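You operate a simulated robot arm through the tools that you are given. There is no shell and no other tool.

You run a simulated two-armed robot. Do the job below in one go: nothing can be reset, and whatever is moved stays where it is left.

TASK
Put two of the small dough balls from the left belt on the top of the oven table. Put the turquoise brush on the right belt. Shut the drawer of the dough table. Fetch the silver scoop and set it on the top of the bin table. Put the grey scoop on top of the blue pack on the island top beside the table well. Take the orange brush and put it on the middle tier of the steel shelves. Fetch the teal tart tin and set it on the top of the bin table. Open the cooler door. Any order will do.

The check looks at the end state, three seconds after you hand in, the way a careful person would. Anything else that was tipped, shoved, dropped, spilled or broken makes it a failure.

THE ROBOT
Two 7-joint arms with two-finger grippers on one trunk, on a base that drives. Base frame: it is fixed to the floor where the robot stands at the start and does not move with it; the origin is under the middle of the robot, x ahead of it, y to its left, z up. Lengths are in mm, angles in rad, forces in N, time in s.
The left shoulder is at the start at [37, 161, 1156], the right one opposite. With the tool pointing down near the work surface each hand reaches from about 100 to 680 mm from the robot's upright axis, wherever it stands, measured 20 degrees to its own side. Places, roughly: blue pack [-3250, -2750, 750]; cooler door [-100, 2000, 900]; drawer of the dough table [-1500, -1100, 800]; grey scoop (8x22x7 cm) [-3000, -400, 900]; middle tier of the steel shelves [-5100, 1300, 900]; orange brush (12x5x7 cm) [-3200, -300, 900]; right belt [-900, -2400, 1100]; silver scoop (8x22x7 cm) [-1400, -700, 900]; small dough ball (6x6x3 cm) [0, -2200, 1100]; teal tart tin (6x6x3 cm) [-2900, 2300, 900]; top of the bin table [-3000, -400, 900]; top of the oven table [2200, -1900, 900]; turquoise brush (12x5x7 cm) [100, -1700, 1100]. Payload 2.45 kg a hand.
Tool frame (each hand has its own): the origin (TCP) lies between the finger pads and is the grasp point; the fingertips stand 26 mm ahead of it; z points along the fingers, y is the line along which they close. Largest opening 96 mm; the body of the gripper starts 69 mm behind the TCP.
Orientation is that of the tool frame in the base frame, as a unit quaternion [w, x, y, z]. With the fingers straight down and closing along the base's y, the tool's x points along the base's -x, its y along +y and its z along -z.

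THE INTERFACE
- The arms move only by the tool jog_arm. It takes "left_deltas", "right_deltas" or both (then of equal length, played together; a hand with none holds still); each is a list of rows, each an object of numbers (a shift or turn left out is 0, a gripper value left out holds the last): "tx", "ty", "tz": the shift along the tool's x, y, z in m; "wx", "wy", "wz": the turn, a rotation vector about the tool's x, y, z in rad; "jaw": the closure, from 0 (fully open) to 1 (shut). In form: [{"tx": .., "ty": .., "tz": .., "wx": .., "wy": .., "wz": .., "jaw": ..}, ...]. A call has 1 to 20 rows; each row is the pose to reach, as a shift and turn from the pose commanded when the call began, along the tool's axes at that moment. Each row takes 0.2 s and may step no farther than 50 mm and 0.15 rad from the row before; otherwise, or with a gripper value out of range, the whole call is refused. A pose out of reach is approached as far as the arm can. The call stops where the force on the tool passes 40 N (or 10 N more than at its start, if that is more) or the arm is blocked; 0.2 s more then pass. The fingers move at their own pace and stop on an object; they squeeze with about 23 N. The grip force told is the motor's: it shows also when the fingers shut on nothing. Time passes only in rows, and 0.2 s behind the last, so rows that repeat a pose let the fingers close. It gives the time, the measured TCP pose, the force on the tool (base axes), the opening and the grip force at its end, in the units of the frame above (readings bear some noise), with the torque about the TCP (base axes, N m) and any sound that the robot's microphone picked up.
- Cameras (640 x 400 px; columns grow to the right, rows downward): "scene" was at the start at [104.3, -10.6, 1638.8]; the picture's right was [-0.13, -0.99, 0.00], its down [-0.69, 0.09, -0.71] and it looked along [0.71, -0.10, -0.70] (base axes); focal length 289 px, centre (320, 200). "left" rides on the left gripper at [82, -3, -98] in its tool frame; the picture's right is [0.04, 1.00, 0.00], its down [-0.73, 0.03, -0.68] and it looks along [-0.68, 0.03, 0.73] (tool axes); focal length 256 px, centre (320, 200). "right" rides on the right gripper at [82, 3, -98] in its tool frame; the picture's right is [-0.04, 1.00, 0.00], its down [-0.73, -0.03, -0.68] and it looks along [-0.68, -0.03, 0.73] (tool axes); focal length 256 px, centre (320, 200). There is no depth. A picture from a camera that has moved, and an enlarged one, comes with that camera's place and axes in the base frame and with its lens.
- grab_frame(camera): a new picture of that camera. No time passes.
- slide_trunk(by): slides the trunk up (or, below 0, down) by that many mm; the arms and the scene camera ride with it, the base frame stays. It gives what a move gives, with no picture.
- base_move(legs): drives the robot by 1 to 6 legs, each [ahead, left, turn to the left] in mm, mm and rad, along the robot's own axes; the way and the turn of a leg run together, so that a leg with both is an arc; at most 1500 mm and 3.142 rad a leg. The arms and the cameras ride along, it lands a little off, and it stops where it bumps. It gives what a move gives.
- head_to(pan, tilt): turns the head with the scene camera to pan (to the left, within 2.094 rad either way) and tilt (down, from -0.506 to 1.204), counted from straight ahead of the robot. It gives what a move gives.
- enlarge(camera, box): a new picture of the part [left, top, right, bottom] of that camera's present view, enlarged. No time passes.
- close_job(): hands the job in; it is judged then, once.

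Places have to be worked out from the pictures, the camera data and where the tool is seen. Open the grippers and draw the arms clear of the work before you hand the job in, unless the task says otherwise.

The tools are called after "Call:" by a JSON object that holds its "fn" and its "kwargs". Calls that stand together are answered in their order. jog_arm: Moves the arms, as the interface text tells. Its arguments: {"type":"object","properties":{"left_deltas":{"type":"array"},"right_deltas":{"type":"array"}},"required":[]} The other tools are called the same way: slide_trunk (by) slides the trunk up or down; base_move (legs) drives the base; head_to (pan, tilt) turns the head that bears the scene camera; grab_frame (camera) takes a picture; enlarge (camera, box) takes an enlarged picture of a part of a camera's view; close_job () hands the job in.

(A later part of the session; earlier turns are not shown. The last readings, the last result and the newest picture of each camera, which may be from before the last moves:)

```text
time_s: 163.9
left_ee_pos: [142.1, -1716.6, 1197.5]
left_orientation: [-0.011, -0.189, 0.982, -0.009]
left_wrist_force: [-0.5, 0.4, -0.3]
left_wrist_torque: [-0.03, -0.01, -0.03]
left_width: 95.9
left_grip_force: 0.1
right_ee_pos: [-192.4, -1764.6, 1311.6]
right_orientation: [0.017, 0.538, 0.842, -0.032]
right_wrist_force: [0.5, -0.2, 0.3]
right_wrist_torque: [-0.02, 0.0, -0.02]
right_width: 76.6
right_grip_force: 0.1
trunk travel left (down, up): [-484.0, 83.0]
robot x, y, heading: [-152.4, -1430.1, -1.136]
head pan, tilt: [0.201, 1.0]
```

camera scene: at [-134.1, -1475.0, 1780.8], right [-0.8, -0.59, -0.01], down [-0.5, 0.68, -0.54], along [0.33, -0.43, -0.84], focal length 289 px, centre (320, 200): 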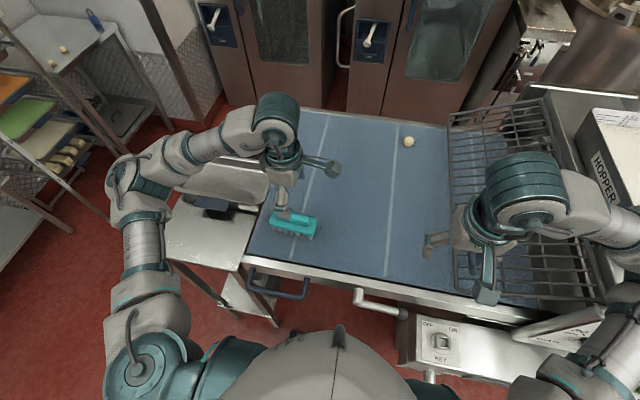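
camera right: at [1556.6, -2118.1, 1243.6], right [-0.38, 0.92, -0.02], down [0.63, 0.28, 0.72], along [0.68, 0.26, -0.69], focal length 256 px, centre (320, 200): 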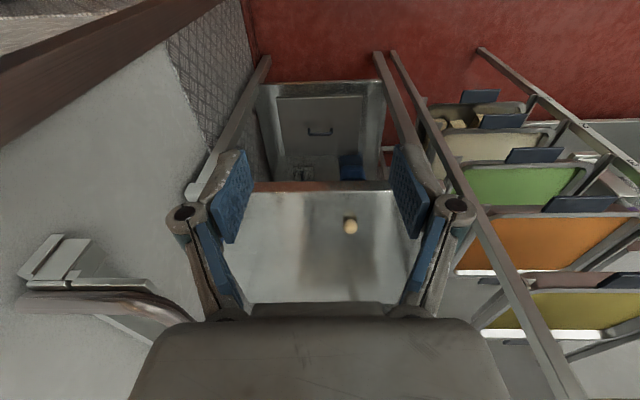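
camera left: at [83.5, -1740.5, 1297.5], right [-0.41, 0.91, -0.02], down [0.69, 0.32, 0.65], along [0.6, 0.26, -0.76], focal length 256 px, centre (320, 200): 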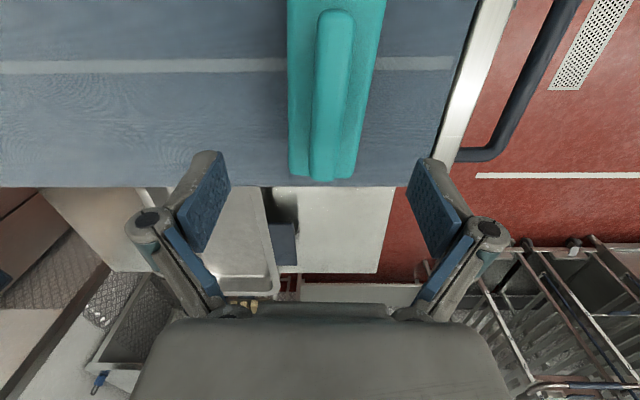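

Still swaying ±17 mm; I'll let more time pass with idle rows.

Call:
{"fn": "jog_arm", "kwargs": {"right_deltas": [{"jaw": 0.2}, {"jaw": 0.2}, {"jaw": 0.2}, {"jaw": 0.2}, {"jaw": 0.2}, {"jaw": 0.2}, {"jaw": 0.2}, {"jaw": 0.2}, {"jaw": 0.2}, {"jaw": 0.2}, {"jaw": 0.2}, {"jaw": 0.2}, {"jaw": 0.2}, {"jaw": 0.2}, {"jaw": 0.2}, {"jaw": 0.2}, {"jaw": 0.2}, {"jaw": 0.2}, {"jaw": 0.2}, {"jaw": 0.2}]}}

Call:
{"fn": "jog_arm", "kwargs": {"right_deltas": [{"jaw": 0.2}, {"jaw": 0.2}, {"jaw": 0.2}, {"jaw": 0.2}, {"jaw": 0.2}, {"jaw": 0.2}, {"jaw": 0.2}, {"jaw": 0.2}, {"jaw": 0.2}, {"jaw": 0.2}, {"jaw": 0.2}, {"jaw": 0.2}, {"jaw": 0.2}, {"jaw": 0.2}, {"jaw": 0.2}, {"jaw": 0.2}, {"jaw": 0.2}, {"jaw": 0.2}, {"jaw": 0.2}, {"jaw": 0.2}]}}

Call:
{"fn": "jog_arm", "kwargs": {"right_deltas": [{"jaw": 0.2}]}}

Call:
{"fn": "jog_arm", "kwargs": {"right_deltas": [{"jaw": 0.2}]}}

Call:
{"fn": "grab_frame", "kwargs": {"camera": "left"}}

```text
time_s: 168.1
left_ee_pos: [150.7, -1713.2, 1195.6]
left_orientation: [-0.013, -0.19, 0.982, -0.01]
left_wrist_force: [-0.1, -0.4, 0.1]
left_wrist_torque: [-0.01, 0.01, -0.03]
left_width: 96.2
left_grip_force: 0.0
right_ee_pos: [-181.8, -1760.2, 1312.1]
right_orientation: [0.016, 0.537, 0.843, -0.034]
right_wrist_force: [0.0, -0.3, -0.1]
right_wrist_torque: [-0.05, 0.04, -0.02]
right_width: 76.6
right_grip_force: 0.1
trunk travel left (down, up): [-484.0, 83.0]
robot x, y, heading: [-153.5, -1428.5, -1.134]
head pan, tilt: [0.201, 1.0]
```

```text
time_s: 172.3
left_ee_pos: [151.1, -1713.3, 1195.6]
left_orientation: [-0.014, -0.189, 0.982, -0.009]
left_wrist_force: [-0.2, 0.1, 0.7]
left_wrist_torque: [-0.04, 0.01, 0.02]
left_width: 96.1
left_grip_force: 0.2
right_ee_pos: [-181.4, -1760.5, 1313.0]
right_orientation: [0.016, 0.537, 0.843, -0.035]
right_wrist_force: [-0.6, -0.3, 0.8]
right_wrist_torque: [0.02, 0.0, -0.01]
right_width: 76.7
right_grip_force: 0.1
trunk travel left (down, up): [-484.0, 83.0]
robot x, y, heading: [-151.7, -1429.5, -1.138]
head pan, tilt: [0.201, 1.0]
```

```text
time_s: 172.7
left_ee_pos: [151.9, -1713.7, 1195.6]
left_orientation: [-0.014, -0.189, 0.982, -0.01]
left_wrist_force: [-0.7, -0.6, -0.1]
left_wrist_torque: [0.03, 0.01, 0.02]
left_width: 95.8
left_grip_force: 0.0
right_ee_pos: [-182.2, -1759.7, 1312.2]
right_orientation: [0.016, 0.536, 0.843, -0.034]
right_wrist_force: [0.7, -0.8, 0.6]
right_wrist_torque: [0.0, -0.01, 0.02]
right_width: 76.7
right_grip_force: 0.0
trunk travel left (down, up): [-484.0, 83.0]
robot x, y, heading: [-153.6, -1425.9, -1.131]
head pan, tilt: [0.201, 1.0]
```

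```text
time_s: 173.1
left_ee_pos: [151.1, -1713.5, 1195.7]
left_orientation: [-0.013, -0.19, 0.982, -0.01]
left_wrist_force: [-0.6, 0.3, -0.3]
left_wrist_torque: [-0.01, 0.0, 0.01]
left_width: 96.1
left_grip_force: 0.1
right_ee_pos: [-181.8, -1758.9, 1312.7]
right_orientation: [0.015, 0.537, 0.843, -0.035]
right_wrist_force: [0.1, 0.4, -0.3]
right_wrist_torque: [-0.01, -0.01, 0.01]
right_width: 76.6
right_grip_force: 0.0
trunk travel left (down, up): [-484.0, 83.0]
robot x, y, heading: [-153.9, -1425.5, -1.135]
head pan, tilt: [0.201, 1.0]
```

```text
taken
camera left: at [79.8, -1745.0, 1297.2], right [-0.41, 0.91, -0.01], down [0.69, 0.32, 0.66], along [0.6, 0.26, -0.75], focal length 256 px, centre (320, 200)
```

left: 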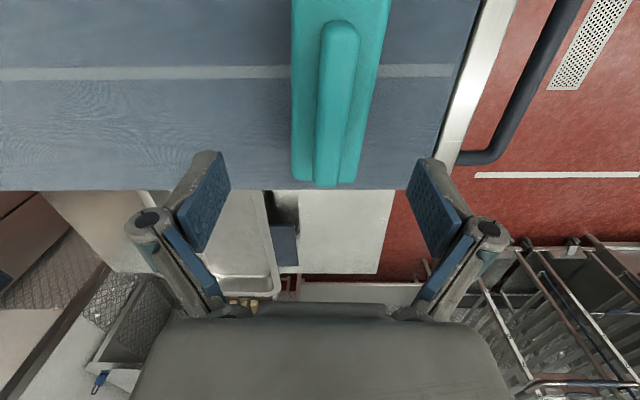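

The robot is calm now. Brush centre is at (130,-1718); I'll shift 20 mm along it, descend to z≈1152 and close on its body.

Call:
{"fn": "jog_arm", "kwargs": {"left_deltas": [{"tx": 0.018, "ty": 0.004, "tz": 0.0, "jaw": 0}, {"tx": 0.018, "ty": 0.004, "tz": 0.022}, {"tx": 0.018, "ty": 0.004, "tz": 0.0435}, {"tx": 0.018, "ty": 0.004, "tz": 0.0435, "jaw": 0.3}, {"tx": 0.018, "ty": 0.004, "tz": 0.0435, "jaw": 0.6}, {"tx": 0.018, "ty": 0.004, "tz": 0.0435, "jaw": 1}, {"tx": 0.018, "ty": 0.004, "tz": 0.0435, "jaw": 1}]}}

Call:
{"fn": "grab_frame", "kwargs": {"camera": "left"}}

```text
time_s: 174.7
left_ee_pos: [130.9, -1715.6, 1152.2]
left_orientation: [-0.013, -0.19, 0.982, -0.01]
left_wrist_force: [-0.2, -0.1, 3.5]
left_wrist_torque: [-0.15, 0.1, -0.05]
left_width: 49.5
left_grip_force: 23.2
right_ee_pos: [-181.4, -1760.6, 1312.5]
right_orientation: [0.016, 0.537, 0.843, -0.033]
right_wrist_force: [0.7, -0.7, 0.1]
right_wrist_torque: [-0.01, 0.0, 0.01]
right_width: 76.6
right_grip_force: 0.1
trunk travel left (down, up): [-484.0, 83.0]
robot x, y, heading: [-152.3, -1427.2, -1.138]
head pan, tilt: [0.201, 1.0]
```

```text
taken
camera left: at [60.0, -1748.1, 1253.9], right [-0.41, 0.91, -0.01], down [0.69, 0.32, 0.66], along [0.6, 0.26, -0.75], focal length 256 px, centre (320, 200)
```

left: 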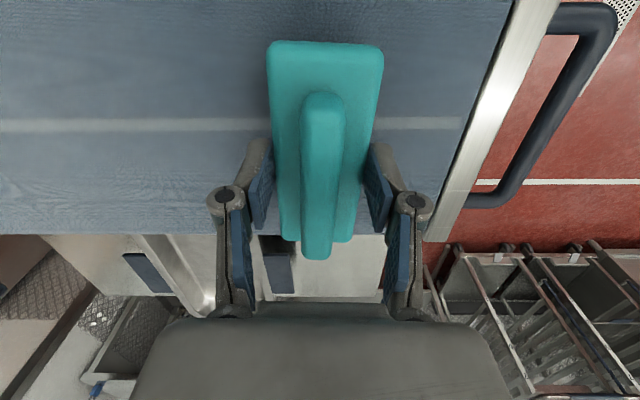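

The brush is gripped (49.5 mm). I'll lift it 140 mm and look toward the right belt.

Call:
{"fn": "jog_arm", "kwargs": {"left_deltas": [{"tz": -0.02, "jaw": 1}, {"tz": -0.06}, {"tz": -0.1}, {"tz": -0.14}, {"tz": -0.14}]}}

Call:
{"fn": "grab_frame", "kwargs": {"camera": "left"}}

Call:
{"fn": "head_to", "kwargs": {"pan": -0.9, "tilt": 0.75}}

Call:
{"fn": "grab_frame", "kwargs": {"camera": "scene"}}

```text
time_s: 175.9
left_ee_pos: [135.6, -1714.4, 1292.2]
left_orientation: [-0.014, -0.188, 0.982, -0.009]
left_wrist_force: [-1.0, 0.4, -0.9]
left_wrist_torque: [-0.02, 0.01, 0.02]
left_width: 49.6
left_grip_force: 22.4
right_ee_pos: [-182.8, -1760.3, 1312.0]
right_orientation: [0.015, 0.537, 0.843, -0.035]
right_wrist_force: [0.5, 1.1, 0.3]
right_wrist_torque: [-0.01, 0.0, 0.0]
right_width: 77.2
right_grip_force: 0.0
trunk travel left (down, up): [-484.0, 83.0]
robot x, y, heading: [-152.4, -1429.5, -1.138]
head pan, tilt: [0.201, 1.0]
```

```text
taken
camera left: at [63.4, -1746.1, 1394.2], right [-0.41, 0.91, -0.01], down [0.69, 0.32, 0.66], along [0.6, 0.26, -0.75], focal length 256 px, centre (320, 200)
```

left: 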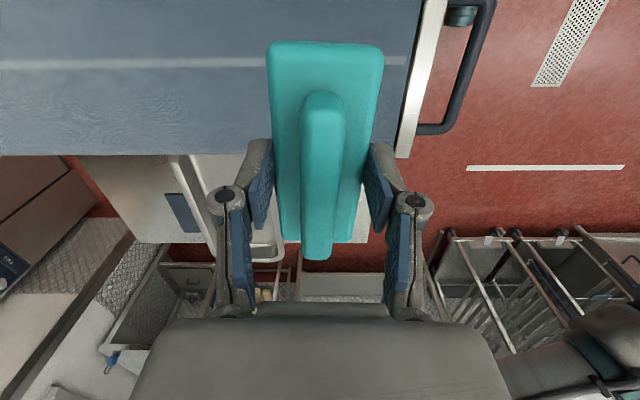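

```text
time_s: 177.2
left_ee_pos: [135.4, -1715.2, 1292.5]
left_orientation: [-0.013, -0.19, 0.982, -0.01]
left_wrist_force: [0.0, -0.9, -0.8]
left_wrist_torque: [0.0, -0.03, -0.01]
left_width: 49.6
left_grip_force: 23.2
right_ee_pos: [-182.1, -1760.4, 1312.4]
right_orientation: [0.016, 0.537, 0.843, -0.034]
right_wrist_force: [-0.7, 1.0, 0.8]
right_wrist_torque: [0.02, -0.04, 0.01]
right_width: 77.1
right_grip_force: 0.0
trunk travel left (down, up): [-484.0, 83.0]
robot x, y, heading: [-152.1, -1427.8, -1.135]
head pan, tilt: [-0.901, 0.75]
```

```text
taken
camera scene: at [-194.7, -1491.2, 1799.7], right [-0.89, 0.45, 0.0], down [0.3, 0.61, -0.73], along [-0.33, -0.65, -0.68], focal length 289 px, centre (320, 200)
```

scene: 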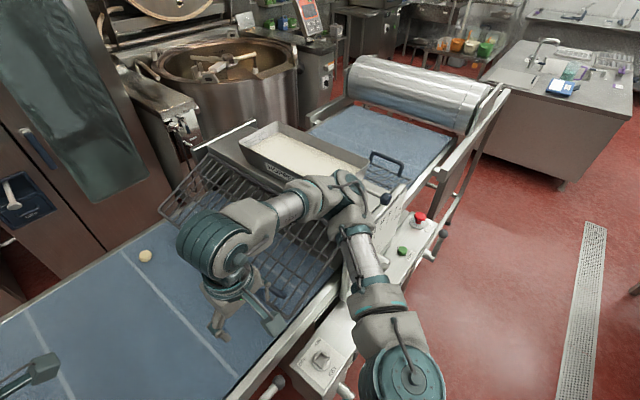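

The right belt's free area is about (-950,-2380). I'll lower the trunk for travel, back off, shift right along the corridor in two parts, then re-look.

Call:
{"fn": "base_move", "kwargs": {"legs": [[-350, 0, 0]]}}

Call:
{"fn": "slide_trunk", "kwargs": {"by": -140}}

Call:
{"fn": "base_move", "kwargs": {"legs": [[0, -400, 0], [0, -400, 0], [0, -407, 0]]}}

Call:
{"fn": "head_to", "kwargs": {"pan": 0, "tilt": 0.75}}

Call:
{"fn": "grab_frame", "kwargs": {"camera": "scene"}}

```text
time_s: 179.5
left_ee_pos: [-12.1, -1397.3, 1292.1]
left_orientation: [-0.013, -0.19, 0.982, -0.008]
left_wrist_force: [0.1, -0.2, -0.4]
left_wrist_torque: [-0.01, 0.0, -0.01]
left_width: 49.7
left_grip_force: 23.5
right_ee_pos: [-330.5, -1443.1, 1311.9]
right_orientation: [0.014, 0.537, 0.843, -0.034]
right_wrist_force: [0.6, 0.0, 0.0]
right_wrist_torque: [0.02, 0.03, -0.01]
right_width: 76.8
right_grip_force: 0.0
trunk travel left (down, up): [-484.0, 83.0]
robot x, y, heading: [-303.6, -1106.8, -1.138]
head pan, tilt: [-0.901, 0.75]
```

```text
time_s: 181.2
left_ee_pos: [-14.2, -1390.8, 1154.5]
left_orientation: [-0.013, -0.19, 0.982, -0.012]
left_wrist_force: [0.5, -0.3, -1.1]
left_wrist_torque: [-0.05, -0.01, -0.02]
left_width: 49.5
left_grip_force: 22.4
right_ee_pos: [-331.8, -1437.2, 1172.6]
right_orientation: [0.016, 0.537, 0.843, -0.035]
right_wrist_force: [0.1, 0.1, -0.7]
right_wrist_torque: [-0.01, 0.0, -0.02]
right_width: 77.0
right_grip_force: 0.1
trunk travel left (down, up): [-344.0, 223.0]
robot x, y, heading: [-299.7, -1108.5, -1.129]
head pan, tilt: [-0.901, 0.75]
```

```text
time_s: 187.9
left_ee_pos: [-1110.0, -1902.6, 1153.8]
left_orientation: [-0.015, -0.19, 0.982, -0.011]
left_wrist_force: [0.5, 1.3, -0.9]
left_wrist_torque: [-0.01, -0.01, -0.01]
left_width: 49.4
left_grip_force: 22.7
right_ee_pos: [-1427.4, -1947.8, 1174.4]
right_orientation: [0.016, 0.537, 0.842, -0.035]
right_wrist_force: [-0.9, -0.4, -0.1]
right_wrist_torque: [0.0, 0.0, 0.0]
right_width: 77.0
right_grip_force: 0.1
trunk travel left (down, up): [-344.0, 223.0]
robot x, y, heading: [-1396.6, -1617.6, -1.144]
head pan, tilt: [-0.901, 0.75]
```

```text
time_s: 189.1
left_ee_pos: [-1110.2, -1899.0, 1154.4]
left_orientation: [-0.014, -0.189, 0.982, -0.012]
left_wrist_force: [0.6, -0.4, -0.9]
left_wrist_torque: [-0.02, 0.02, -0.01]
left_width: 49.4
left_grip_force: 22.9
right_ee_pos: [-1428.4, -1942.8, 1174.5]
right_orientation: [0.017, 0.538, 0.842, -0.038]
right_wrist_force: [0.2, 0.4, -0.7]
right_wrist_torque: [-0.02, -0.01, 0.01]
right_width: 76.7
right_grip_force: 0.1
trunk travel left (down, up): [-344.0, 223.0]
robot x, y, heading: [-1392.9, -1616.9, -1.137]
head pan, tilt: [0.0, 0.75]
```

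```text
taken
camera scene: at [-1355.1, -1705.8, 1659.7], right [-0.91, -0.42, 0.0], down [-0.29, 0.62, -0.73], along [0.3, -0.66, -0.68], focal length 289 px, centre (320, 200)
```

scene: 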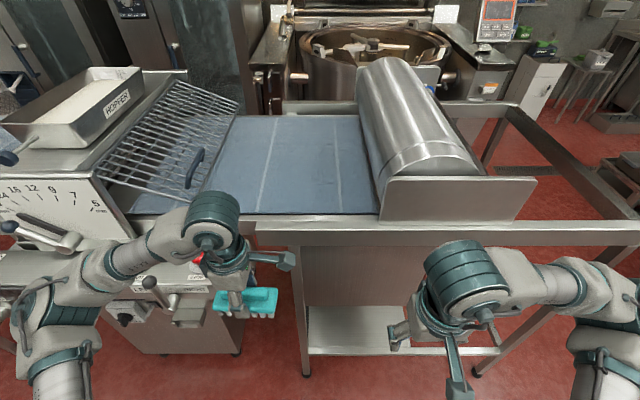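

The right belt's clear patch is around 860 mm ahead and 110 mm to the left; a table leg stands under the near edge, so I'll only go 250 mm closer and use arm reach. Raising the trunk first.

Call:
{"fn": "slide_trunk", "kwargs": {"by": 140}}

Call:
{"fn": "base_move", "kwargs": {"legs": [[250, 0, 0]]}}

Call:
{"fn": "head_to", "kwargs": {"pan": 0.1, "tilt": 0.9}}

Call:
{"fn": "grab_frame", "kwargs": {"camera": "scene"}}

```text
time_s: 190.8
left_ee_pos: [-1112.1, -1899.6, 1294.0]
left_orientation: [-0.014, -0.189, 0.982, -0.011]
left_wrist_force: [-0.4, -1.1, -1.2]
left_wrist_torque: [0.0, -0.01, 0.02]
left_width: 49.5
left_grip_force: 22.5
right_ee_pos: [-1428.7, -1944.6, 1314.6]
right_orientation: [0.016, 0.538, 0.842, -0.037]
right_wrist_force: [0.4, 0.7, 0.0]
right_wrist_torque: [0.0, -0.03, 0.0]
right_width: 76.8
right_grip_force: 0.1
trunk travel left (down, up): [-484.0, 83.0]
robot x, y, heading: [-1398.9, -1618.9, -1.138]
head pan, tilt: [0.0, 0.75]
```

```text
time_s: 192.6
left_ee_pos: [-1007.1, -2122.4, 1295.2]
left_orientation: [-0.014, -0.189, 0.982, -0.013]
left_wrist_force: [0.1, -0.2, -0.8]
left_wrist_torque: [0.01, 0.0, -0.01]
left_width: 49.3
left_grip_force: 23.3
right_ee_pos: [-1323.9, -2169.5, 1315.6]
right_orientation: [0.017, 0.537, 0.842, -0.037]
right_wrist_force: [-0.6, -0.9, -0.2]
right_wrist_torque: [0.04, -0.01, -0.02]
right_width: 76.9
right_grip_force: 0.0
trunk travel left (down, up): [-484.0, 83.0]
robot x, y, heading: [-1290.3, -1845.0, -1.137]
head pan, tilt: [0.0, 0.75]
```

```text
time_s: 193.3
left_ee_pos: [-1008.2, -2123.5, 1295.0]
left_orientation: [-0.013, -0.189, 0.982, -0.013]
left_wrist_force: [0.4, -0.7, -1.9]
left_wrist_torque: [0.0, 0.0, 0.0]
left_width: 49.2
left_grip_force: 23.0
right_ee_pos: [-1325.3, -2169.6, 1315.2]
right_orientation: [0.018, 0.536, 0.843, -0.037]
right_wrist_force: [-0.1, 0.1, -0.4]
right_wrist_torque: [0.04, 0.02, 0.05]
right_width: 76.8
right_grip_force: 0.0
trunk travel left (down, up): [-484.0, 83.0]
robot x, y, heading: [-1290.5, -1845.1, -1.137]
head pan, tilt: [0.099, 0.901]
```

```text
taken
camera scene: at [-1259.2, -1899.1, 1787.8], right [-0.86, -0.51, 0.0], down [-0.4, 0.68, -0.62], along [0.32, -0.53, -0.79], focal length 289 px, centre (320, 200)
```

scene: 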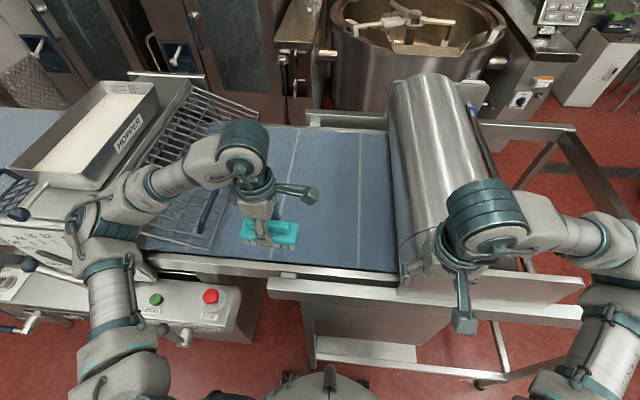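

The brush hangs just outside the belt's near edge. I'll extend it 170 mm forward over the belt and check with the wrist camera.

Call:
{"fn": "jog_arm", "kwargs": {"left_deltas": [{"ty": -0.0425, "jaw": 1}, {"ty": -0.085}, {"ty": -0.1275}, {"ty": -0.17}, {"ty": -0.17}]}}

Call:
{"fn": "grab_frame", "kwargs": {"camera": "left"}}

Call:
{"fn": "grab_frame", "kwargs": {"camera": "scene"}}

```text
time_s: 194.5
left_ee_pos: [-945.6, -2280.4, 1300.3]
left_orientation: [-0.013, -0.189, 0.982, -0.013]
left_wrist_force: [-0.1, -0.8, -0.7]
left_wrist_torque: [-0.04, -0.03, -0.02]
left_width: 49.5
left_grip_force: 23.4
right_ee_pos: [-1326.2, -2169.5, 1315.3]
right_orientation: [0.019, 0.538, 0.842, -0.037]
right_wrist_force: [1.0, 0.1, 0.0]
right_wrist_torque: [0.0, 0.0, 0.01]
right_width: 76.9
right_grip_force: 0.0
trunk travel left (down, up): [-484.0, 83.0]
robot x, y, heading: [-1293.9, -1840.5, -1.137]
head pan, tilt: [0.099, 0.901]
```

```text
taken
camera left: at [-1017.7, -2312.4, 1401.4], right [-0.41, 0.91, -0.02], down [0.68, 0.32, 0.66], along [0.6, 0.26, -0.75], focal length 256 px, centre (320, 200)
```

left: 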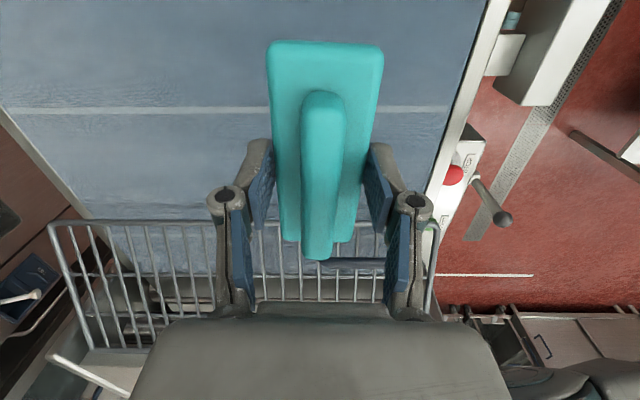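

```text
taken
camera scene: at [-1259.8, -1901.0, 1787.7], right [-0.86, -0.51, 0.0], down [-0.4, 0.68, -0.62], along [0.32, -0.53, -0.79], focal length 289 px, centre (320, 200)
```

scene: 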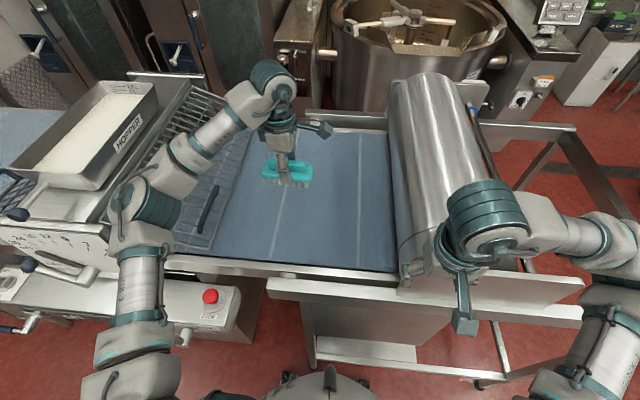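

The brush is over the clear patch (guard >60 mm beyond its far end). I'll lower 132 mm, then creep down to contact.

Call:
{"fn": "jog_arm", "kwargs": {"left_deltas": [{"tz": 0.044, "jaw": 1}, {"tz": 0.088}, {"tz": 0.132}, {"tz": 0.132}]}}

Call:
{"fn": "grab_frame", "kwargs": {"camera": "left"}}

Call:
{"fn": "enlarge", "kwargs": {"camera": "scene", "box": [190, 80, 440, 236]}}

```text
time_s: 195.5
left_ee_pos: [-946.5, -2284.8, 1165.2]
left_orientation: [-0.013, -0.19, 0.982, -0.013]
left_wrist_force: [-0.4, 0.7, -1.9]
left_wrist_torque: [-0.01, -0.02, -0.02]
left_width: 49.3
left_grip_force: 23.2
right_ee_pos: [-1325.0, -2169.8, 1314.7]
right_orientation: [0.018, 0.537, 0.842, -0.037]
right_wrist_force: [0.9, -0.6, 0.5]
right_wrist_torque: [-0.03, -0.01, 0.02]
right_width: 76.9
right_grip_force: 0.0
trunk travel left (down, up): [-484.0, 83.0]
robot x, y, heading: [-1292.2, -1848.4, -1.138]
head pan, tilt: [0.099, 0.901]
```

```text
taken
camera left: at [-1018.2, -2316.4, 1267.8], right [-0.41, 0.91, -0.02], down [0.68, 0.32, 0.66], along [0.6, 0.26, -0.76], focal length 256 px, centre (320, 200)
```

left: 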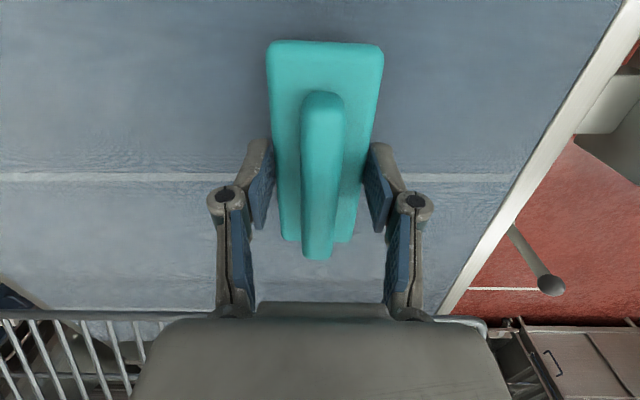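

```text
2.56 times, centred on (315, 158) of scene
camera zoom: at [-1258.7, -1900.7, 1787.7], right [-0.86, -0.51, 0.0], down [-0.4, 0.68, -0.62], along [0.31, -0.53, -0.79], focal length 741 px, centre (333, 308)
```

zoom: 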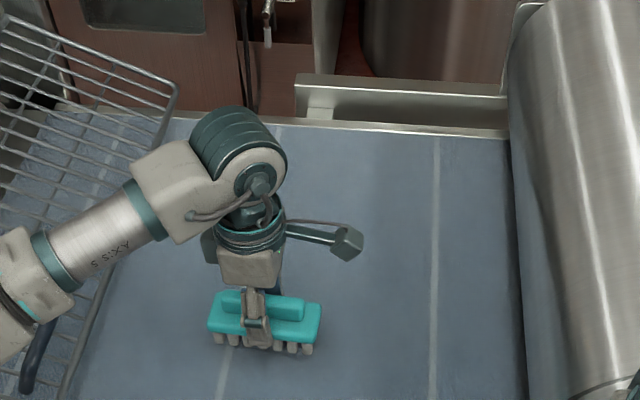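

About 13 mm remain. I'll creep down in small steps watching the vertical force.

Call:
{"fn": "jog_arm", "kwargs": {"left_deltas": [{"tz": 0.004, "jaw": 1}, {"tz": 0.008}, {"tz": 0.011}]}}

Call:
{"fn": "jog_arm", "kwargs": {"left_deltas": [{"tz": 0.002, "jaw": 1}]}}

```text
time_s: 196.3
left_ee_pos: [-947.2, -2285.9, 1156.0]
left_orientation: [-0.013, -0.189, 0.982, -0.013]
left_wrist_force: [0.1, 0.5, -0.3]
left_wrist_torque: [0.0, -0.01, -0.02]
left_width: 49.4
left_grip_force: 23.1
right_ee_pos: [-1325.1, -2169.3, 1315.0]
right_orientation: [0.017, 0.538, 0.842, -0.036]
right_wrist_force: [0.0, -0.6, 0.6]
right_wrist_torque: [0.0, -0.03, 0.0]
right_width: 77.0
right_grip_force: 0.1
trunk travel left (down, up): [-484.0, 83.0]
robot x, y, heading: [-1289.3, -1847.4, -1.138]
head pan, tilt: [0.099, 0.901]
```

```text
time_s: 196.7
left_ee_pos: [-946.5, -2286.0, 1153.2]
left_orientation: [-0.014, -0.189, 0.982, -0.012]
left_wrist_force: [-1.3, 0.0, -1.5]
left_wrist_torque: [0.0, 0.0, -0.03]
left_width: 49.2
left_grip_force: 23.0
right_ee_pos: [-1324.1, -2171.0, 1315.0]
right_orientation: [0.018, 0.537, 0.842, -0.036]
right_wrist_force: [1.0, -0.4, -0.2]
right_wrist_torque: [0.01, 0.01, -0.02]
right_width: 76.9
right_grip_force: 0.0
trunk travel left (down, up): [-484.0, 83.0]
robot x, y, heading: [-1293.9, -1844.3, -1.142]
head pan, tilt: [0.099, 0.901]
```

Call:
{"fn": "jog_arm", "kwargs": {"left_deltas": [{"tz": 0.002, "jaw": 1}]}}

Call:
{"fn": "jog_arm", "kwargs": {"left_deltas": [{"tz": 0.002, "jaw": 1}]}}

```text
time_s: 197.1
left_ee_pos: [-946.0, -2287.1, 1152.1]
left_orientation: [-0.014, -0.189, 0.982, -0.013]
left_wrist_force: [0.9, -0.1, 2.6]
left_wrist_torque: [0.1, -0.21, -0.07]
left_width: 49.7
left_grip_force: 23.2
right_ee_pos: [-1325.0, -2170.0, 1316.1]
right_orientation: [0.018, 0.538, 0.842, -0.036]
right_wrist_force: [-0.5, -0.5, -0.4]
right_wrist_torque: [0.02, -0.02, 0.02]
right_width: 76.9
right_grip_force: 0.1
trunk travel left (down, up): [-484.0, 83.0]
robot x, y, heading: [-1292.2, -1846.0, -1.132]
head pan, tilt: [0.099, 0.901]
```

```text
time_s: 197.5
left_ee_pos: [-947.1, -2285.8, 1153.6]
left_orientation: [-0.013, -0.191, 0.981, -0.015]
left_wrist_force: [3.2, -3.1, 14.0]
left_wrist_torque: [0.19, -0.19, 0.0]
left_width: 49.5
left_grip_force: 23.0
right_ee_pos: [-1324.8, -2169.7, 1315.6]
right_orientation: [0.018, 0.538, 0.842, -0.037]
right_wrist_force: [-0.4, 0.1, 1.1]
right_wrist_torque: [0.0, -0.02, 0.02]
right_width: 76.6
right_grip_force: 0.2
trunk travel left (down, up): [-484.0, 83.0]
robot x, y, heading: [-1287.9, -1847.6, -1.138]
head pan, tilt: [0.099, 0.901]
```

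The bristles are on the belt (14 N). Releasing and lifting away.

Call:
{"fn": "jog_arm", "kwargs": {"left_deltas": [{"tz": -0.001, "jaw": 0.4}, {"tz": -0.001, "jaw": 0.2}, {"tz": -0.001, "jaw": 0}, {"tz": -0.001, "jaw": 0}, {"tz": -0.03, "jaw": 0}, {"tz": -0.07}, {"tz": -0.11}, {"tz": -0.15}, {"tz": -0.15}]}}

Call:
{"fn": "grab_frame", "kwargs": {"camera": "left"}}

Call:
{"fn": "grab_frame", "kwargs": {"camera": "scene"}}

```text
time_s: 199.5
left_ee_pos: [-944.7, -2282.6, 1300.1]
left_orientation: [-0.014, -0.19, 0.982, -0.013]
left_wrist_force: [0.3, -0.2, 0.7]
left_wrist_torque: [-0.02, 0.0, 0.01]
left_width: 96.1
left_grip_force: 0.0
right_ee_pos: [-1324.9, -2170.6, 1316.0]
right_orientation: [0.018, 0.537, 0.842, -0.037]
right_wrist_force: [0.5, -0.1, -1.4]
right_wrist_torque: [-0.04, -0.02, 0.03]
right_width: 76.4
right_grip_force: 0.0
trunk travel left (down, up): [-484.0, 83.0]
robot x, y, heading: [-1292.6, -1848.7, -1.135]
head pan, tilt: [0.099, 0.901]
```

```text
taken
camera left: at [-1015.9, -2313.3, 1402.1], right [-0.41, 0.91, -0.02], down [0.68, 0.32, 0.66], along [0.6, 0.26, -0.75], focal length 256 px, centre (320, 200)
```

left: 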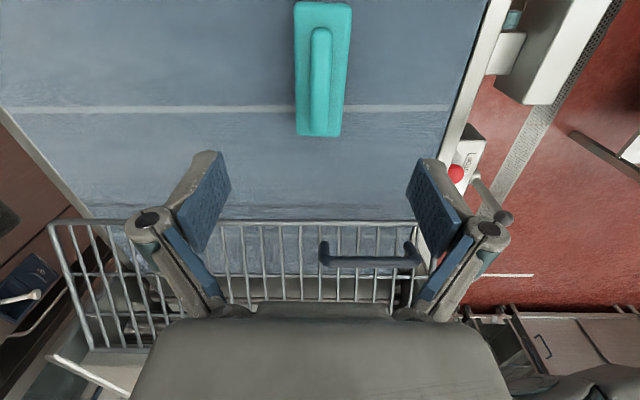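

```text
taken
camera scene: at [-1259.6, -1900.8, 1787.7], right [-0.86, -0.51, 0.0], down [-0.4, 0.68, -0.62], along [0.32, -0.53, -0.79], focal length 289 px, centre (320, 200)
```

scene: 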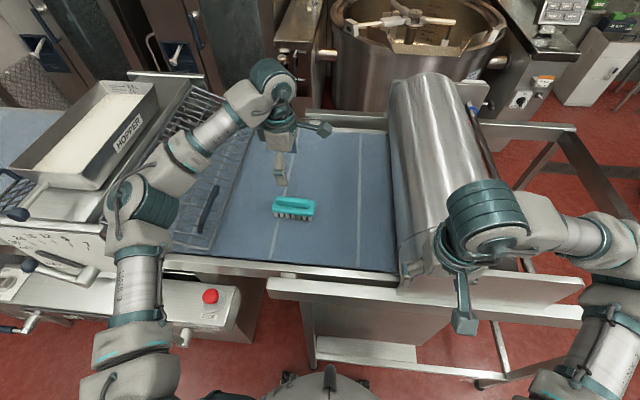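

The brush stands on the right belt. I'll retract the left hand, unwind the wrist, back off and lower the trunk.

Call:
{"fn": "jog_arm", "kwargs": {"left_deltas": [{"ty": 0.0425, "wz": 0.1375, "jaw": 0}, {"ty": 0.085, "wz": 0.275}, {"ty": 0.1275, "wz": 0.4125}, {"ty": 0.17, "wz": 0.55}, {"ty": 0.17, "wz": 0.6875}, {"ty": 0.17, "wz": 0.825}, {"ty": 0.17, "wz": 0.9625}, {"ty": 0.17, "wz": 1.1}, {"ty": 0.17, "wz": 1.2375}, {"ty": 0.17, "wz": 1.375}, {"ty": 0.17, "wz": 1.513}]}}

Call:
{"fn": "base_move", "kwargs": {"legs": [[-230, 0, 0]]}}

Call:
{"fn": "slide_trunk", "kwargs": {"by": -160}}

Call:
{"fn": "head_to", "kwargs": {"pan": -2.09, "tilt": 0.7}}

Call:
{"fn": "grab_frame", "kwargs": {"camera": "scene"}}

Call:
{"fn": "head_to", "kwargs": {"pan": 2.09, "tilt": 0.7}}

Call:
{"fn": "grab_frame", "kwargs": {"camera": "scene"}}

```text
time_s: 201.9
left_ee_pos: [-1006.3, -2123.4, 1295.9]
left_orientation: [-0.001, 0.538, 0.843, -0.018]
left_wrist_force: [0.2, -0.2, 0.3]
left_wrist_torque: [-0.01, 0.0, 0.0]
left_width: 96.0
left_grip_force: 0.0
right_ee_pos: [-1325.1, -2170.2, 1316.1]
right_orientation: [0.018, 0.537, 0.842, -0.036]
right_wrist_force: [0.4, 0.0, -0.3]
right_wrist_torque: [0.0, -0.01, -0.01]
right_width: 76.7
right_grip_force: 0.0
trunk travel left (down, up): [-484.0, 83.0]
robot x, y, heading: [-1293.2, -1844.3, -1.138]
head pan, tilt: [0.099, 0.901]
```

```text
time_s: 203.6
left_ee_pos: [-1101.9, -1920.1, 1295.7]
left_orientation: [-0.002, 0.537, 0.844, -0.017]
left_wrist_force: [0.0, -0.4, -0.8]
left_wrist_torque: [-0.02, -0.02, 0.05]
left_width: 95.9
left_grip_force: 0.0
right_ee_pos: [-1419.8, -1965.0, 1315.0]
right_orientation: [0.016, 0.537, 0.842, -0.037]
right_wrist_force: [-0.4, 0.9, -0.2]
right_wrist_torque: [-0.01, 0.0, -0.01]
right_width: 76.6
right_grip_force: 0.1
trunk travel left (down, up): [-484.0, 83.0]
robot x, y, heading: [-1388.8, -1638.0, -1.136]
head pan, tilt: [0.099, 0.901]
```

```text
time_s: 205.4
left_ee_pos: [-1105.9, -1911.7, 1138.3]
left_orientation: [0.001, 0.536, 0.844, -0.019]
left_wrist_force: [-0.1, -0.6, 0.6]
left_wrist_torque: [-0.01, 0.03, 0.01]
left_width: 96.2
left_grip_force: 0.0
right_ee_pos: [-1422.4, -1958.3, 1156.5]
right_orientation: [0.019, 0.537, 0.842, -0.039]
right_wrist_force: [-1.0, -0.4, 0.3]
right_wrist_torque: [-0.04, 0.03, -0.03]
right_width: 76.7
right_grip_force: 0.2
trunk travel left (down, up): [-324.0, 243.0]
robot x, y, heading: [-1388.2, -1640.3, -1.136]
head pan, tilt: [0.099, 0.901]
```

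```text
time_s: 207.5
left_ee_pos: [-1106.0, -1912.7, 1138.2]
left_orientation: [0.001, 0.536, 0.844, -0.019]
left_wrist_force: [0.5, 0.5, -1.0]
left_wrist_torque: [0.01, 0.01, 0.02]
left_width: 95.9
left_grip_force: 0.1
right_ee_pos: [-1423.3, -1958.1, 1156.6]
right_orientation: [0.019, 0.538, 0.842, -0.038]
right_wrist_force: [-0.8, 0.5, 0.3]
right_wrist_torque: [-0.01, -0.01, 0.0]
right_width: 76.8
right_grip_force: 0.1
trunk travel left (down, up): [-324.0, 243.0]
robot x, y, heading: [-1388.3, -1637.1, -1.137]
head pan, tilt: [-2.089, 0.7]
```

```text
taken
camera scene: at [-1464.0, -1651.0, 1644.4], right [0.08, 1.0, 0.0], down [0.64, -0.05, -0.77], along [-0.76, 0.07, -0.64], focal length 289 px, centre (320, 200)
```

scene: 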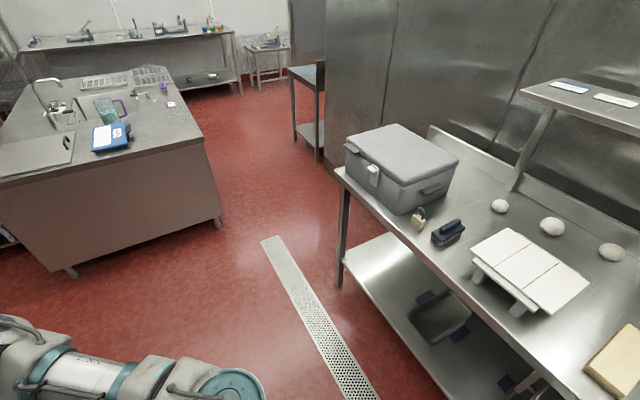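

```text
time_s: 210.9
left_ee_pos: [-1105.9, -1911.7, 1138.3]
left_orientation: [0.0, 0.537, 0.843, -0.019]
left_wrist_force: [0.2, 0.0, -0.2]
left_wrist_torque: [-0.01, -0.02, -0.02]
left_width: 96.1
left_grip_force: 0.1
right_ee_pos: [-1422.1, -1958.0, 1155.5]
right_orientation: [0.018, 0.537, 0.842, -0.037]
right_wrist_force: [0.2, -0.3, 0.1]
right_wrist_torque: [-0.02, 0.02, -0.02]
right_width: 77.0
right_grip_force: 0.0
trunk travel left (down, up): [-324.0, 243.0]
robot x, y, heading: [-1386.3, -1637.1, -1.14]
head pan, tilt: [2.089, 0.7]
```

```text
taken
camera scene: at [-1329.8, -1588.8, 1644.4], right [0.81, -0.58, 0.0], down [-0.37, -0.52, -0.77], along [0.44, 0.63, -0.64], focal length 289 px, centre (320, 200)
```

scene: 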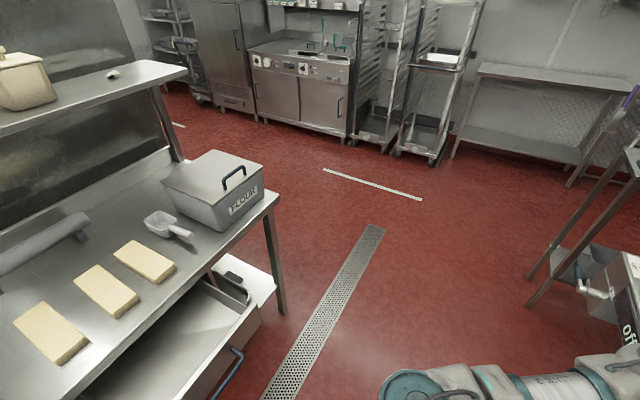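

The brush is done. The dough table with its open drawer is behind me: drawer front at about d≈-1040 with a blue handle, scoop on top near (-1354,-670). I'll turn around in small steps to face it.

Call:
{"fn": "base_move", "kwargs": {"legs": [[-40, 0, 0], [0, 0, 0.65], [0, 0, 0.65], [0, 0, 0.65], [0, 0, 0.6], [0, 0, 0.59]]}}

Call:
{"fn": "head_to", "kwargs": {"pan": 0, "tilt": 0.8}}

Call:
{"fn": "grab_frame", "kwargs": {"camera": "scene"}}

```text
time_s: 220.3
left_ee_pos: [-1687.0, -1326.7, 1137.8]
left_orientation: [-0.02, 0.841, -0.54, 0.002]
left_wrist_force: [0.7, -0.3, -0.2]
left_wrist_torque: [0.01, -0.01, 0.02]
left_width: 96.1
left_grip_force: 0.1
right_ee_pos: [-1369.3, -1283.7, 1157.0]
right_orientation: [-0.039, 0.839, -0.542, -0.018]
right_wrist_force: [0.3, -0.5, -0.2]
right_wrist_torque: [-0.03, -0.03, 0.0]
right_width: 76.8
right_grip_force: 0.0
trunk travel left (down, up): [-324.0, 243.0]
robot x, y, heading: [-1403.5, -1599.4, 1.993]
head pan, tilt: [2.089, 0.7]
```

```text
time_s: 222.3
left_ee_pos: [-1684.0, -1327.3, 1138.9]
left_orientation: [-0.019, 0.841, -0.54, -0.002]
left_wrist_force: [0.3, 0.1, 0.1]
left_wrist_torque: [0.04, 0.01, -0.03]
left_width: 96.2
left_grip_force: 0.1
right_ee_pos: [-1366.2, -1284.6, 1157.9]
right_orientation: [-0.038, 0.84, -0.541, -0.02]
right_wrist_force: [0.7, 0.3, -0.1]
right_wrist_torque: [0.04, -0.01, 0.03]
right_width: 76.8
right_grip_force: 0.0
trunk travel left (down, up): [-324.0, 243.0]
robot x, y, heading: [-1405.2, -1602.6, 1.996]
head pan, tilt: [0.0, 0.799]
```

```text
taken
camera scene: at [-1447.7, -1508.2, 1635.7], right [0.91, 0.41, 0.0], down [0.3, -0.66, -0.69], along [-0.29, 0.63, -0.72], focal length 289 px, centre (320, 200)
```

scene: 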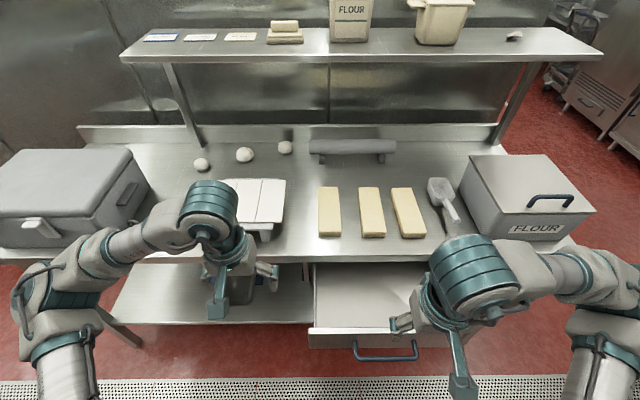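

I'm facing the dough table; the drawer front is ~400 mm ahead to my right. I'll look with the right wrist camera and zoom in on the drawer.

Call:
{"fn": "grab_frame", "kwargs": {"camera": "right"}}

Call:
{"fn": "enlarge", "kwargs": {"camera": "scene", "box": [290, 160, 610, 380]}}

```text
taken
camera right: at [-1335.4, -1369.1, 1249.4], right [-0.93, -0.37, -0.04], down [-0.28, 0.62, 0.73], along [-0.25, 0.69, -0.68], focal length 256 px, centre (320, 200)
```

right: 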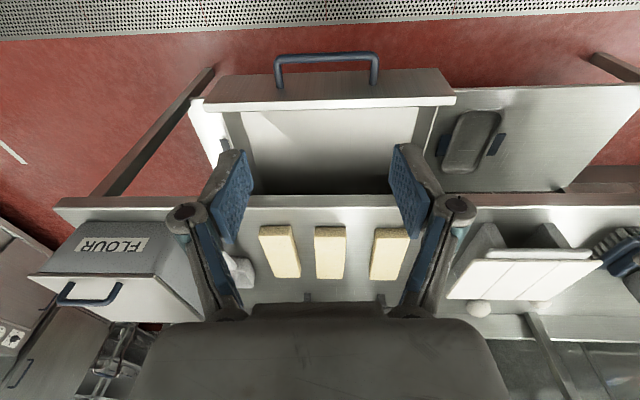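

```text
1.82 times, centred on (450, 270) of scene
camera zoom: at [-1447.7, -1508.2, 1635.7], right [0.91, 0.41, 0.0], down [0.3, -0.66, -0.69], along [-0.29, 0.63, -0.72], focal length 526 px, centre (84, 73)
```

zoom: 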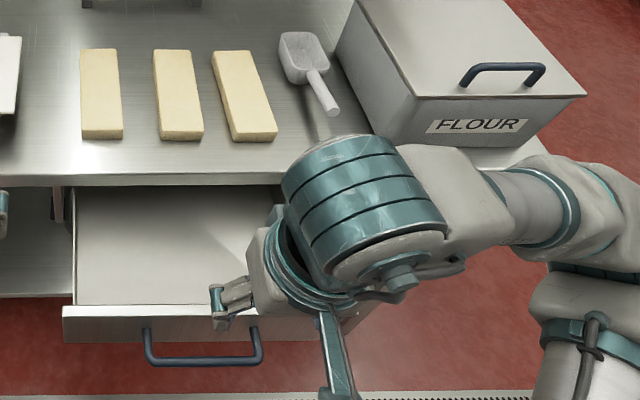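

The drawer front's top edge is at z≈852, 380 mm ahead, spanning l=+28…-368, and must go back 200 mm. I'll back up 100 mm for room, then bring the closed right hand, pitched forward, to just in front of the panel above its handle.

Call:
{"fn": "base_move", "kwargs": {"legs": [[-100, 0, 0]]}}

Call:
{"fn": "jog_arm", "kwargs": {"right_deltas": [{"tx": -0.0165, "ty": 0.0009, "tz": 0.0366, "wy": -0.091, "jaw": 1}, {"tx": -0.0331, "ty": 0.0019, "tz": 0.0731, "wy": -0.182}, {"tx": -0.0496, "ty": 0.0028, "tz": 0.1097, "wy": -0.273}, {"tx": -0.0661, "ty": 0.0037, "tz": 0.1463, "wy": -0.364}, {"tx": -0.0827, "ty": 0.0047, "tz": 0.1828, "wy": -0.455}, {"tx": -0.0992, "ty": 0.0056, "tz": 0.2194, "wy": -0.546}, {"tx": -0.1157, "ty": 0.0065, "tz": 0.256, "wy": -0.637}, {"tx": -0.1323, "ty": 0.0075, "tz": 0.2925, "wy": -0.728}, {"tx": -0.1488, "ty": 0.0084, "tz": 0.3291, "wy": -0.82}, {"tx": -0.1488, "ty": 0.0084, "tz": 0.3291, "wy": -0.82}]}}

Call:
{"fn": "grab_frame", "kwargs": {"camera": "scene"}}

Call:
{"fn": "grab_frame", "kwargs": {"camera": "right"}}

```text
time_s: 223.4
left_ee_pos: [-1641.9, -1419.4, 1138.8]
left_orientation: [-0.02, 0.841, -0.541, -0.002]
left_wrist_force: [0.1, -0.2, 0.4]
left_wrist_torque: [-0.01, 0.02, 0.02]
left_width: 95.8
left_grip_force: 0.0
right_ee_pos: [-1322.9, -1376.6, 1156.7]
right_orientation: [-0.039, 0.84, -0.541, -0.02]
right_wrist_force: [0.7, 0.1, 0.2]
right_wrist_torque: [0.04, 0.0, -0.01]
right_width: 77.0
right_grip_force: 0.0
trunk travel left (down, up): [-324.0, 243.0]
robot x, y, heading: [-1364.9, -1695.0, 1.993]
head pan, tilt: [0.0, 0.799]
```

```text
time_s: 225.6
left_ee_pos: [-1646.1, -1427.9, 1140.2]
left_orientation: [-0.023, 0.841, -0.541, -0.003]
left_wrist_force: [-0.6, -0.4, 0.1]
left_wrist_torque: [0.04, -0.01, 0.03]
left_width: 96.2
left_grip_force: 0.1
right_ee_pos: [-1409.5, -1225.8, 853.2]
right_orientation: [-0.255, 0.762, -0.482, -0.351]
right_wrist_force: [0.1, 0.2, -0.2]
right_wrist_torque: [0.01, -0.01, 0.01]
right_width: 0.0
right_grip_force: 23.2
right hand out of reach, approached as far as the arm can: row 3, 4, 5, 6, 7, 9, 10
trunk travel left (down, up): [-324.0, 243.0]
robot x, y, heading: [-1364.7, -1696.3, 1.988]
head pan, tilt: [0.0, 0.799]
```

```text
taken
camera scene: at [-1418.3, -1608.2, 1635.8], right [0.91, 0.41, 0.01], down [0.3, -0.65, -0.7], along [-0.28, 0.64, -0.72], focal length 289 px, centre (320, 200)
```

scene: 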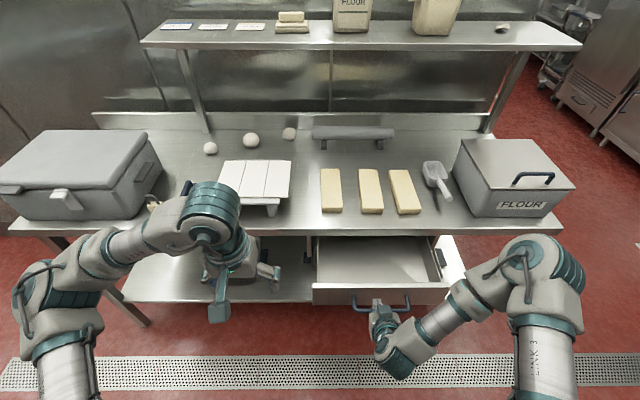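

```text
taken
camera right: at [-1359.0, -1343.4, 851.7], right [-0.92, -0.38, -0.02], down [0.01, -0.07, 1.0], along [-0.38, 0.92, 0.07], focal length 256 px, centre (320, 200)
```

right: 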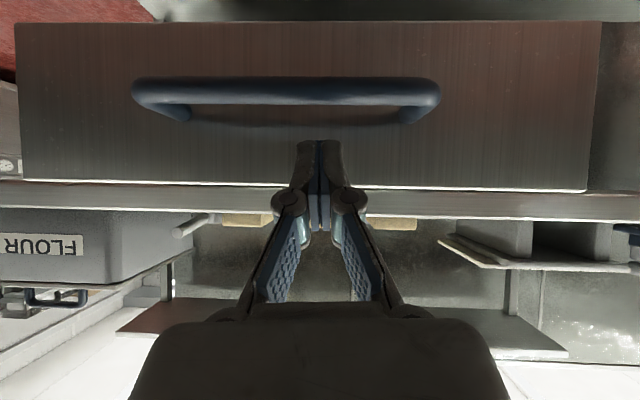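

The closed fingertips are 15 mm in front of the panel, just above its handle. I'll push forward gently and watch the force.

Call:
{"fn": "jog_arm", "kwargs": {"right_deltas": [{"tx": -0.0125, "tz": 0.0156, "jaw": 1}, {"tx": -0.025, "tz": 0.0313}, {"tx": -0.0375, "tz": 0.0469}, {"tx": -0.05, "tz": 0.0625}]}}

Call:
{"fn": "grab_frame", "kwargs": {"camera": "right"}}

Call:
{"fn": "grab_frame", "kwargs": {"camera": "scene"}}

```text
time_s: 226.6
left_ee_pos: [-1639.1, -1422.3, 1139.5]
left_orientation: [-0.021, 0.841, -0.54, -0.003]
left_wrist_force: [0.9, -0.7, 0.7]
left_wrist_torque: [-0.01, 0.01, -0.01]
left_width: 96.0
left_grip_force: 0.2
right_ee_pos: [-1436.4, -1148.6, 852.5]
right_orientation: [-0.252, 0.761, -0.481, -0.354]
right_wrist_force: [0.0, -0.3, -0.3]
right_wrist_torque: [0.01, 0.01, 0.03]
right_width: 0.0
right_grip_force: 22.7
trunk travel left (down, up): [-324.0, 243.0]
robot x, y, heading: [-1359.8, -1695.1, 1.987]
head pan, tilt: [0.0, 0.799]
```

```text
taken
camera right: at [-1386.7, -1265.6, 849.6], right [-0.92, -0.39, -0.01], down [0.02, -0.07, 1.0], along [-0.39, 0.92, 0.07], focal length 256 px, centre (320, 200)
```

right: 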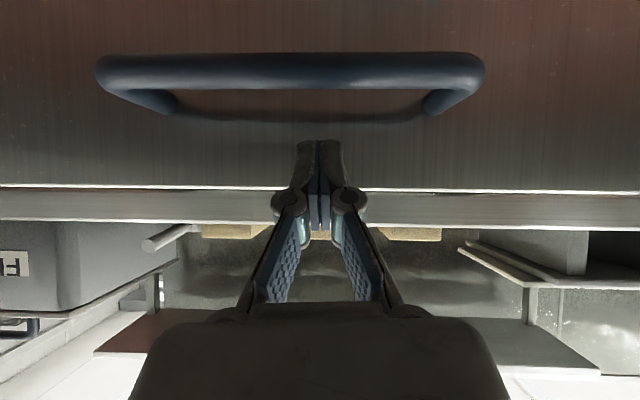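

```text
taken
camera scene: at [-1410.1, -1600.1, 1635.6], right [0.91, 0.41, 0.0], down [0.3, -0.66, -0.69], along [-0.28, 0.63, -0.72], focal length 289 px, centre (320, 200)
```

scene: 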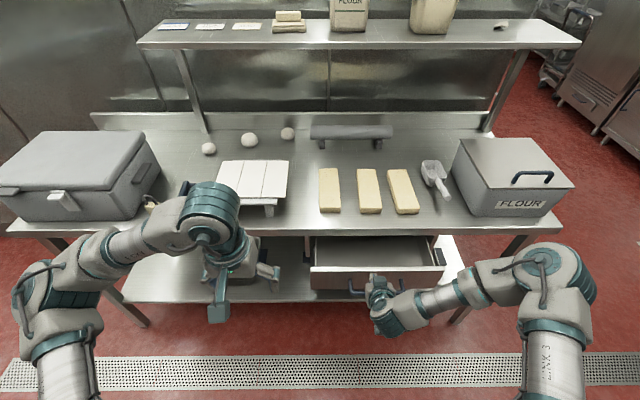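

The drawer is sliding in with almost no force (it has moved ~65 mm). Continuing the push by another 100 mm.

Call:
{"fn": "jog_arm", "kwargs": {"right_deltas": [{"tx": -0.0156, "tz": 0.0195, "jaw": 1}, {"tx": -0.0313, "tz": 0.0391}, {"tx": -0.0469, "tz": 0.0586}, {"tx": -0.0625, "tz": 0.0782}]}}

Call:
{"fn": "grab_frame", "kwargs": {"camera": "right"}}

Call:
{"fn": "grab_frame", "kwargs": {"camera": "scene"}}

```text
time_s: 227.6
left_ee_pos: [-1638.7, -1421.2, 1140.2]
left_orientation: [-0.02, 0.841, -0.541, -0.003]
left_wrist_force: [-0.6, 0.4, 0.4]
left_wrist_torque: [0.02, -0.01, 0.0]
left_width: 96.2
left_grip_force: 0.0
right_ee_pos: [-1476.4, -1056.1, 849.7]
right_orientation: [-0.25, 0.762, -0.481, -0.354]
right_wrist_force: [0.5, 0.4, -0.6]
right_wrist_torque: [0.02, 0.02, 0.04]
right_width: 0.0
right_grip_force: 23.7
trunk travel left (down, up): [-324.0, 243.0]
robot x, y, heading: [-1363.3, -1692.8, 1.995]
head pan, tilt: [0.0, 0.799]
```

```text
taken
camera right: at [-1425.5, -1173.9, 848.3], right [-0.92, -0.39, -0.01], down [0.02, -0.07, 1.0], along [-0.39, 0.92, 0.07], focal length 256 px, centre (320, 200)
```

right: 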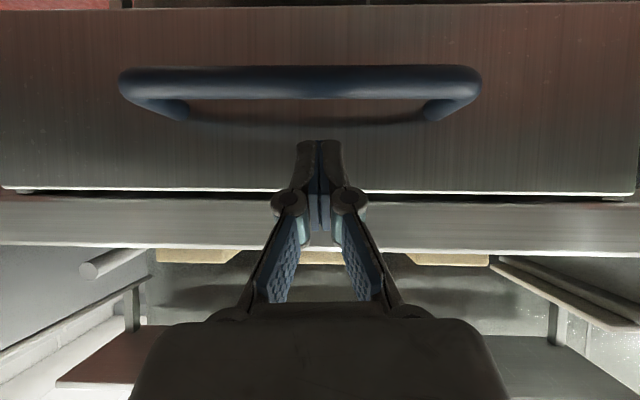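

```text
taken
camera scene: at [-1405.6, -1597.2, 1635.5], right [0.91, 0.41, 0.0], down [0.3, -0.66, -0.69], along [-0.29, 0.63, -0.72], focal length 289 px, centre (320, 200)
```

scene: 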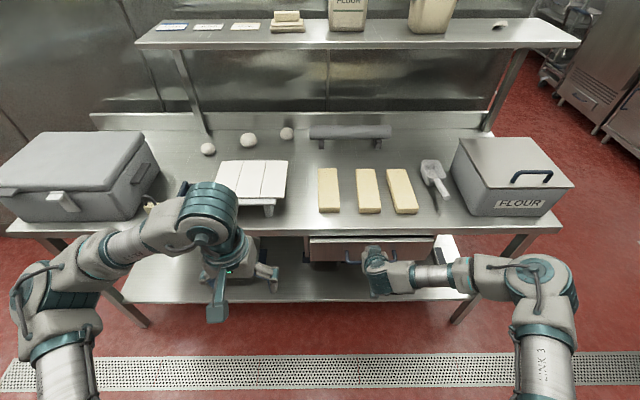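

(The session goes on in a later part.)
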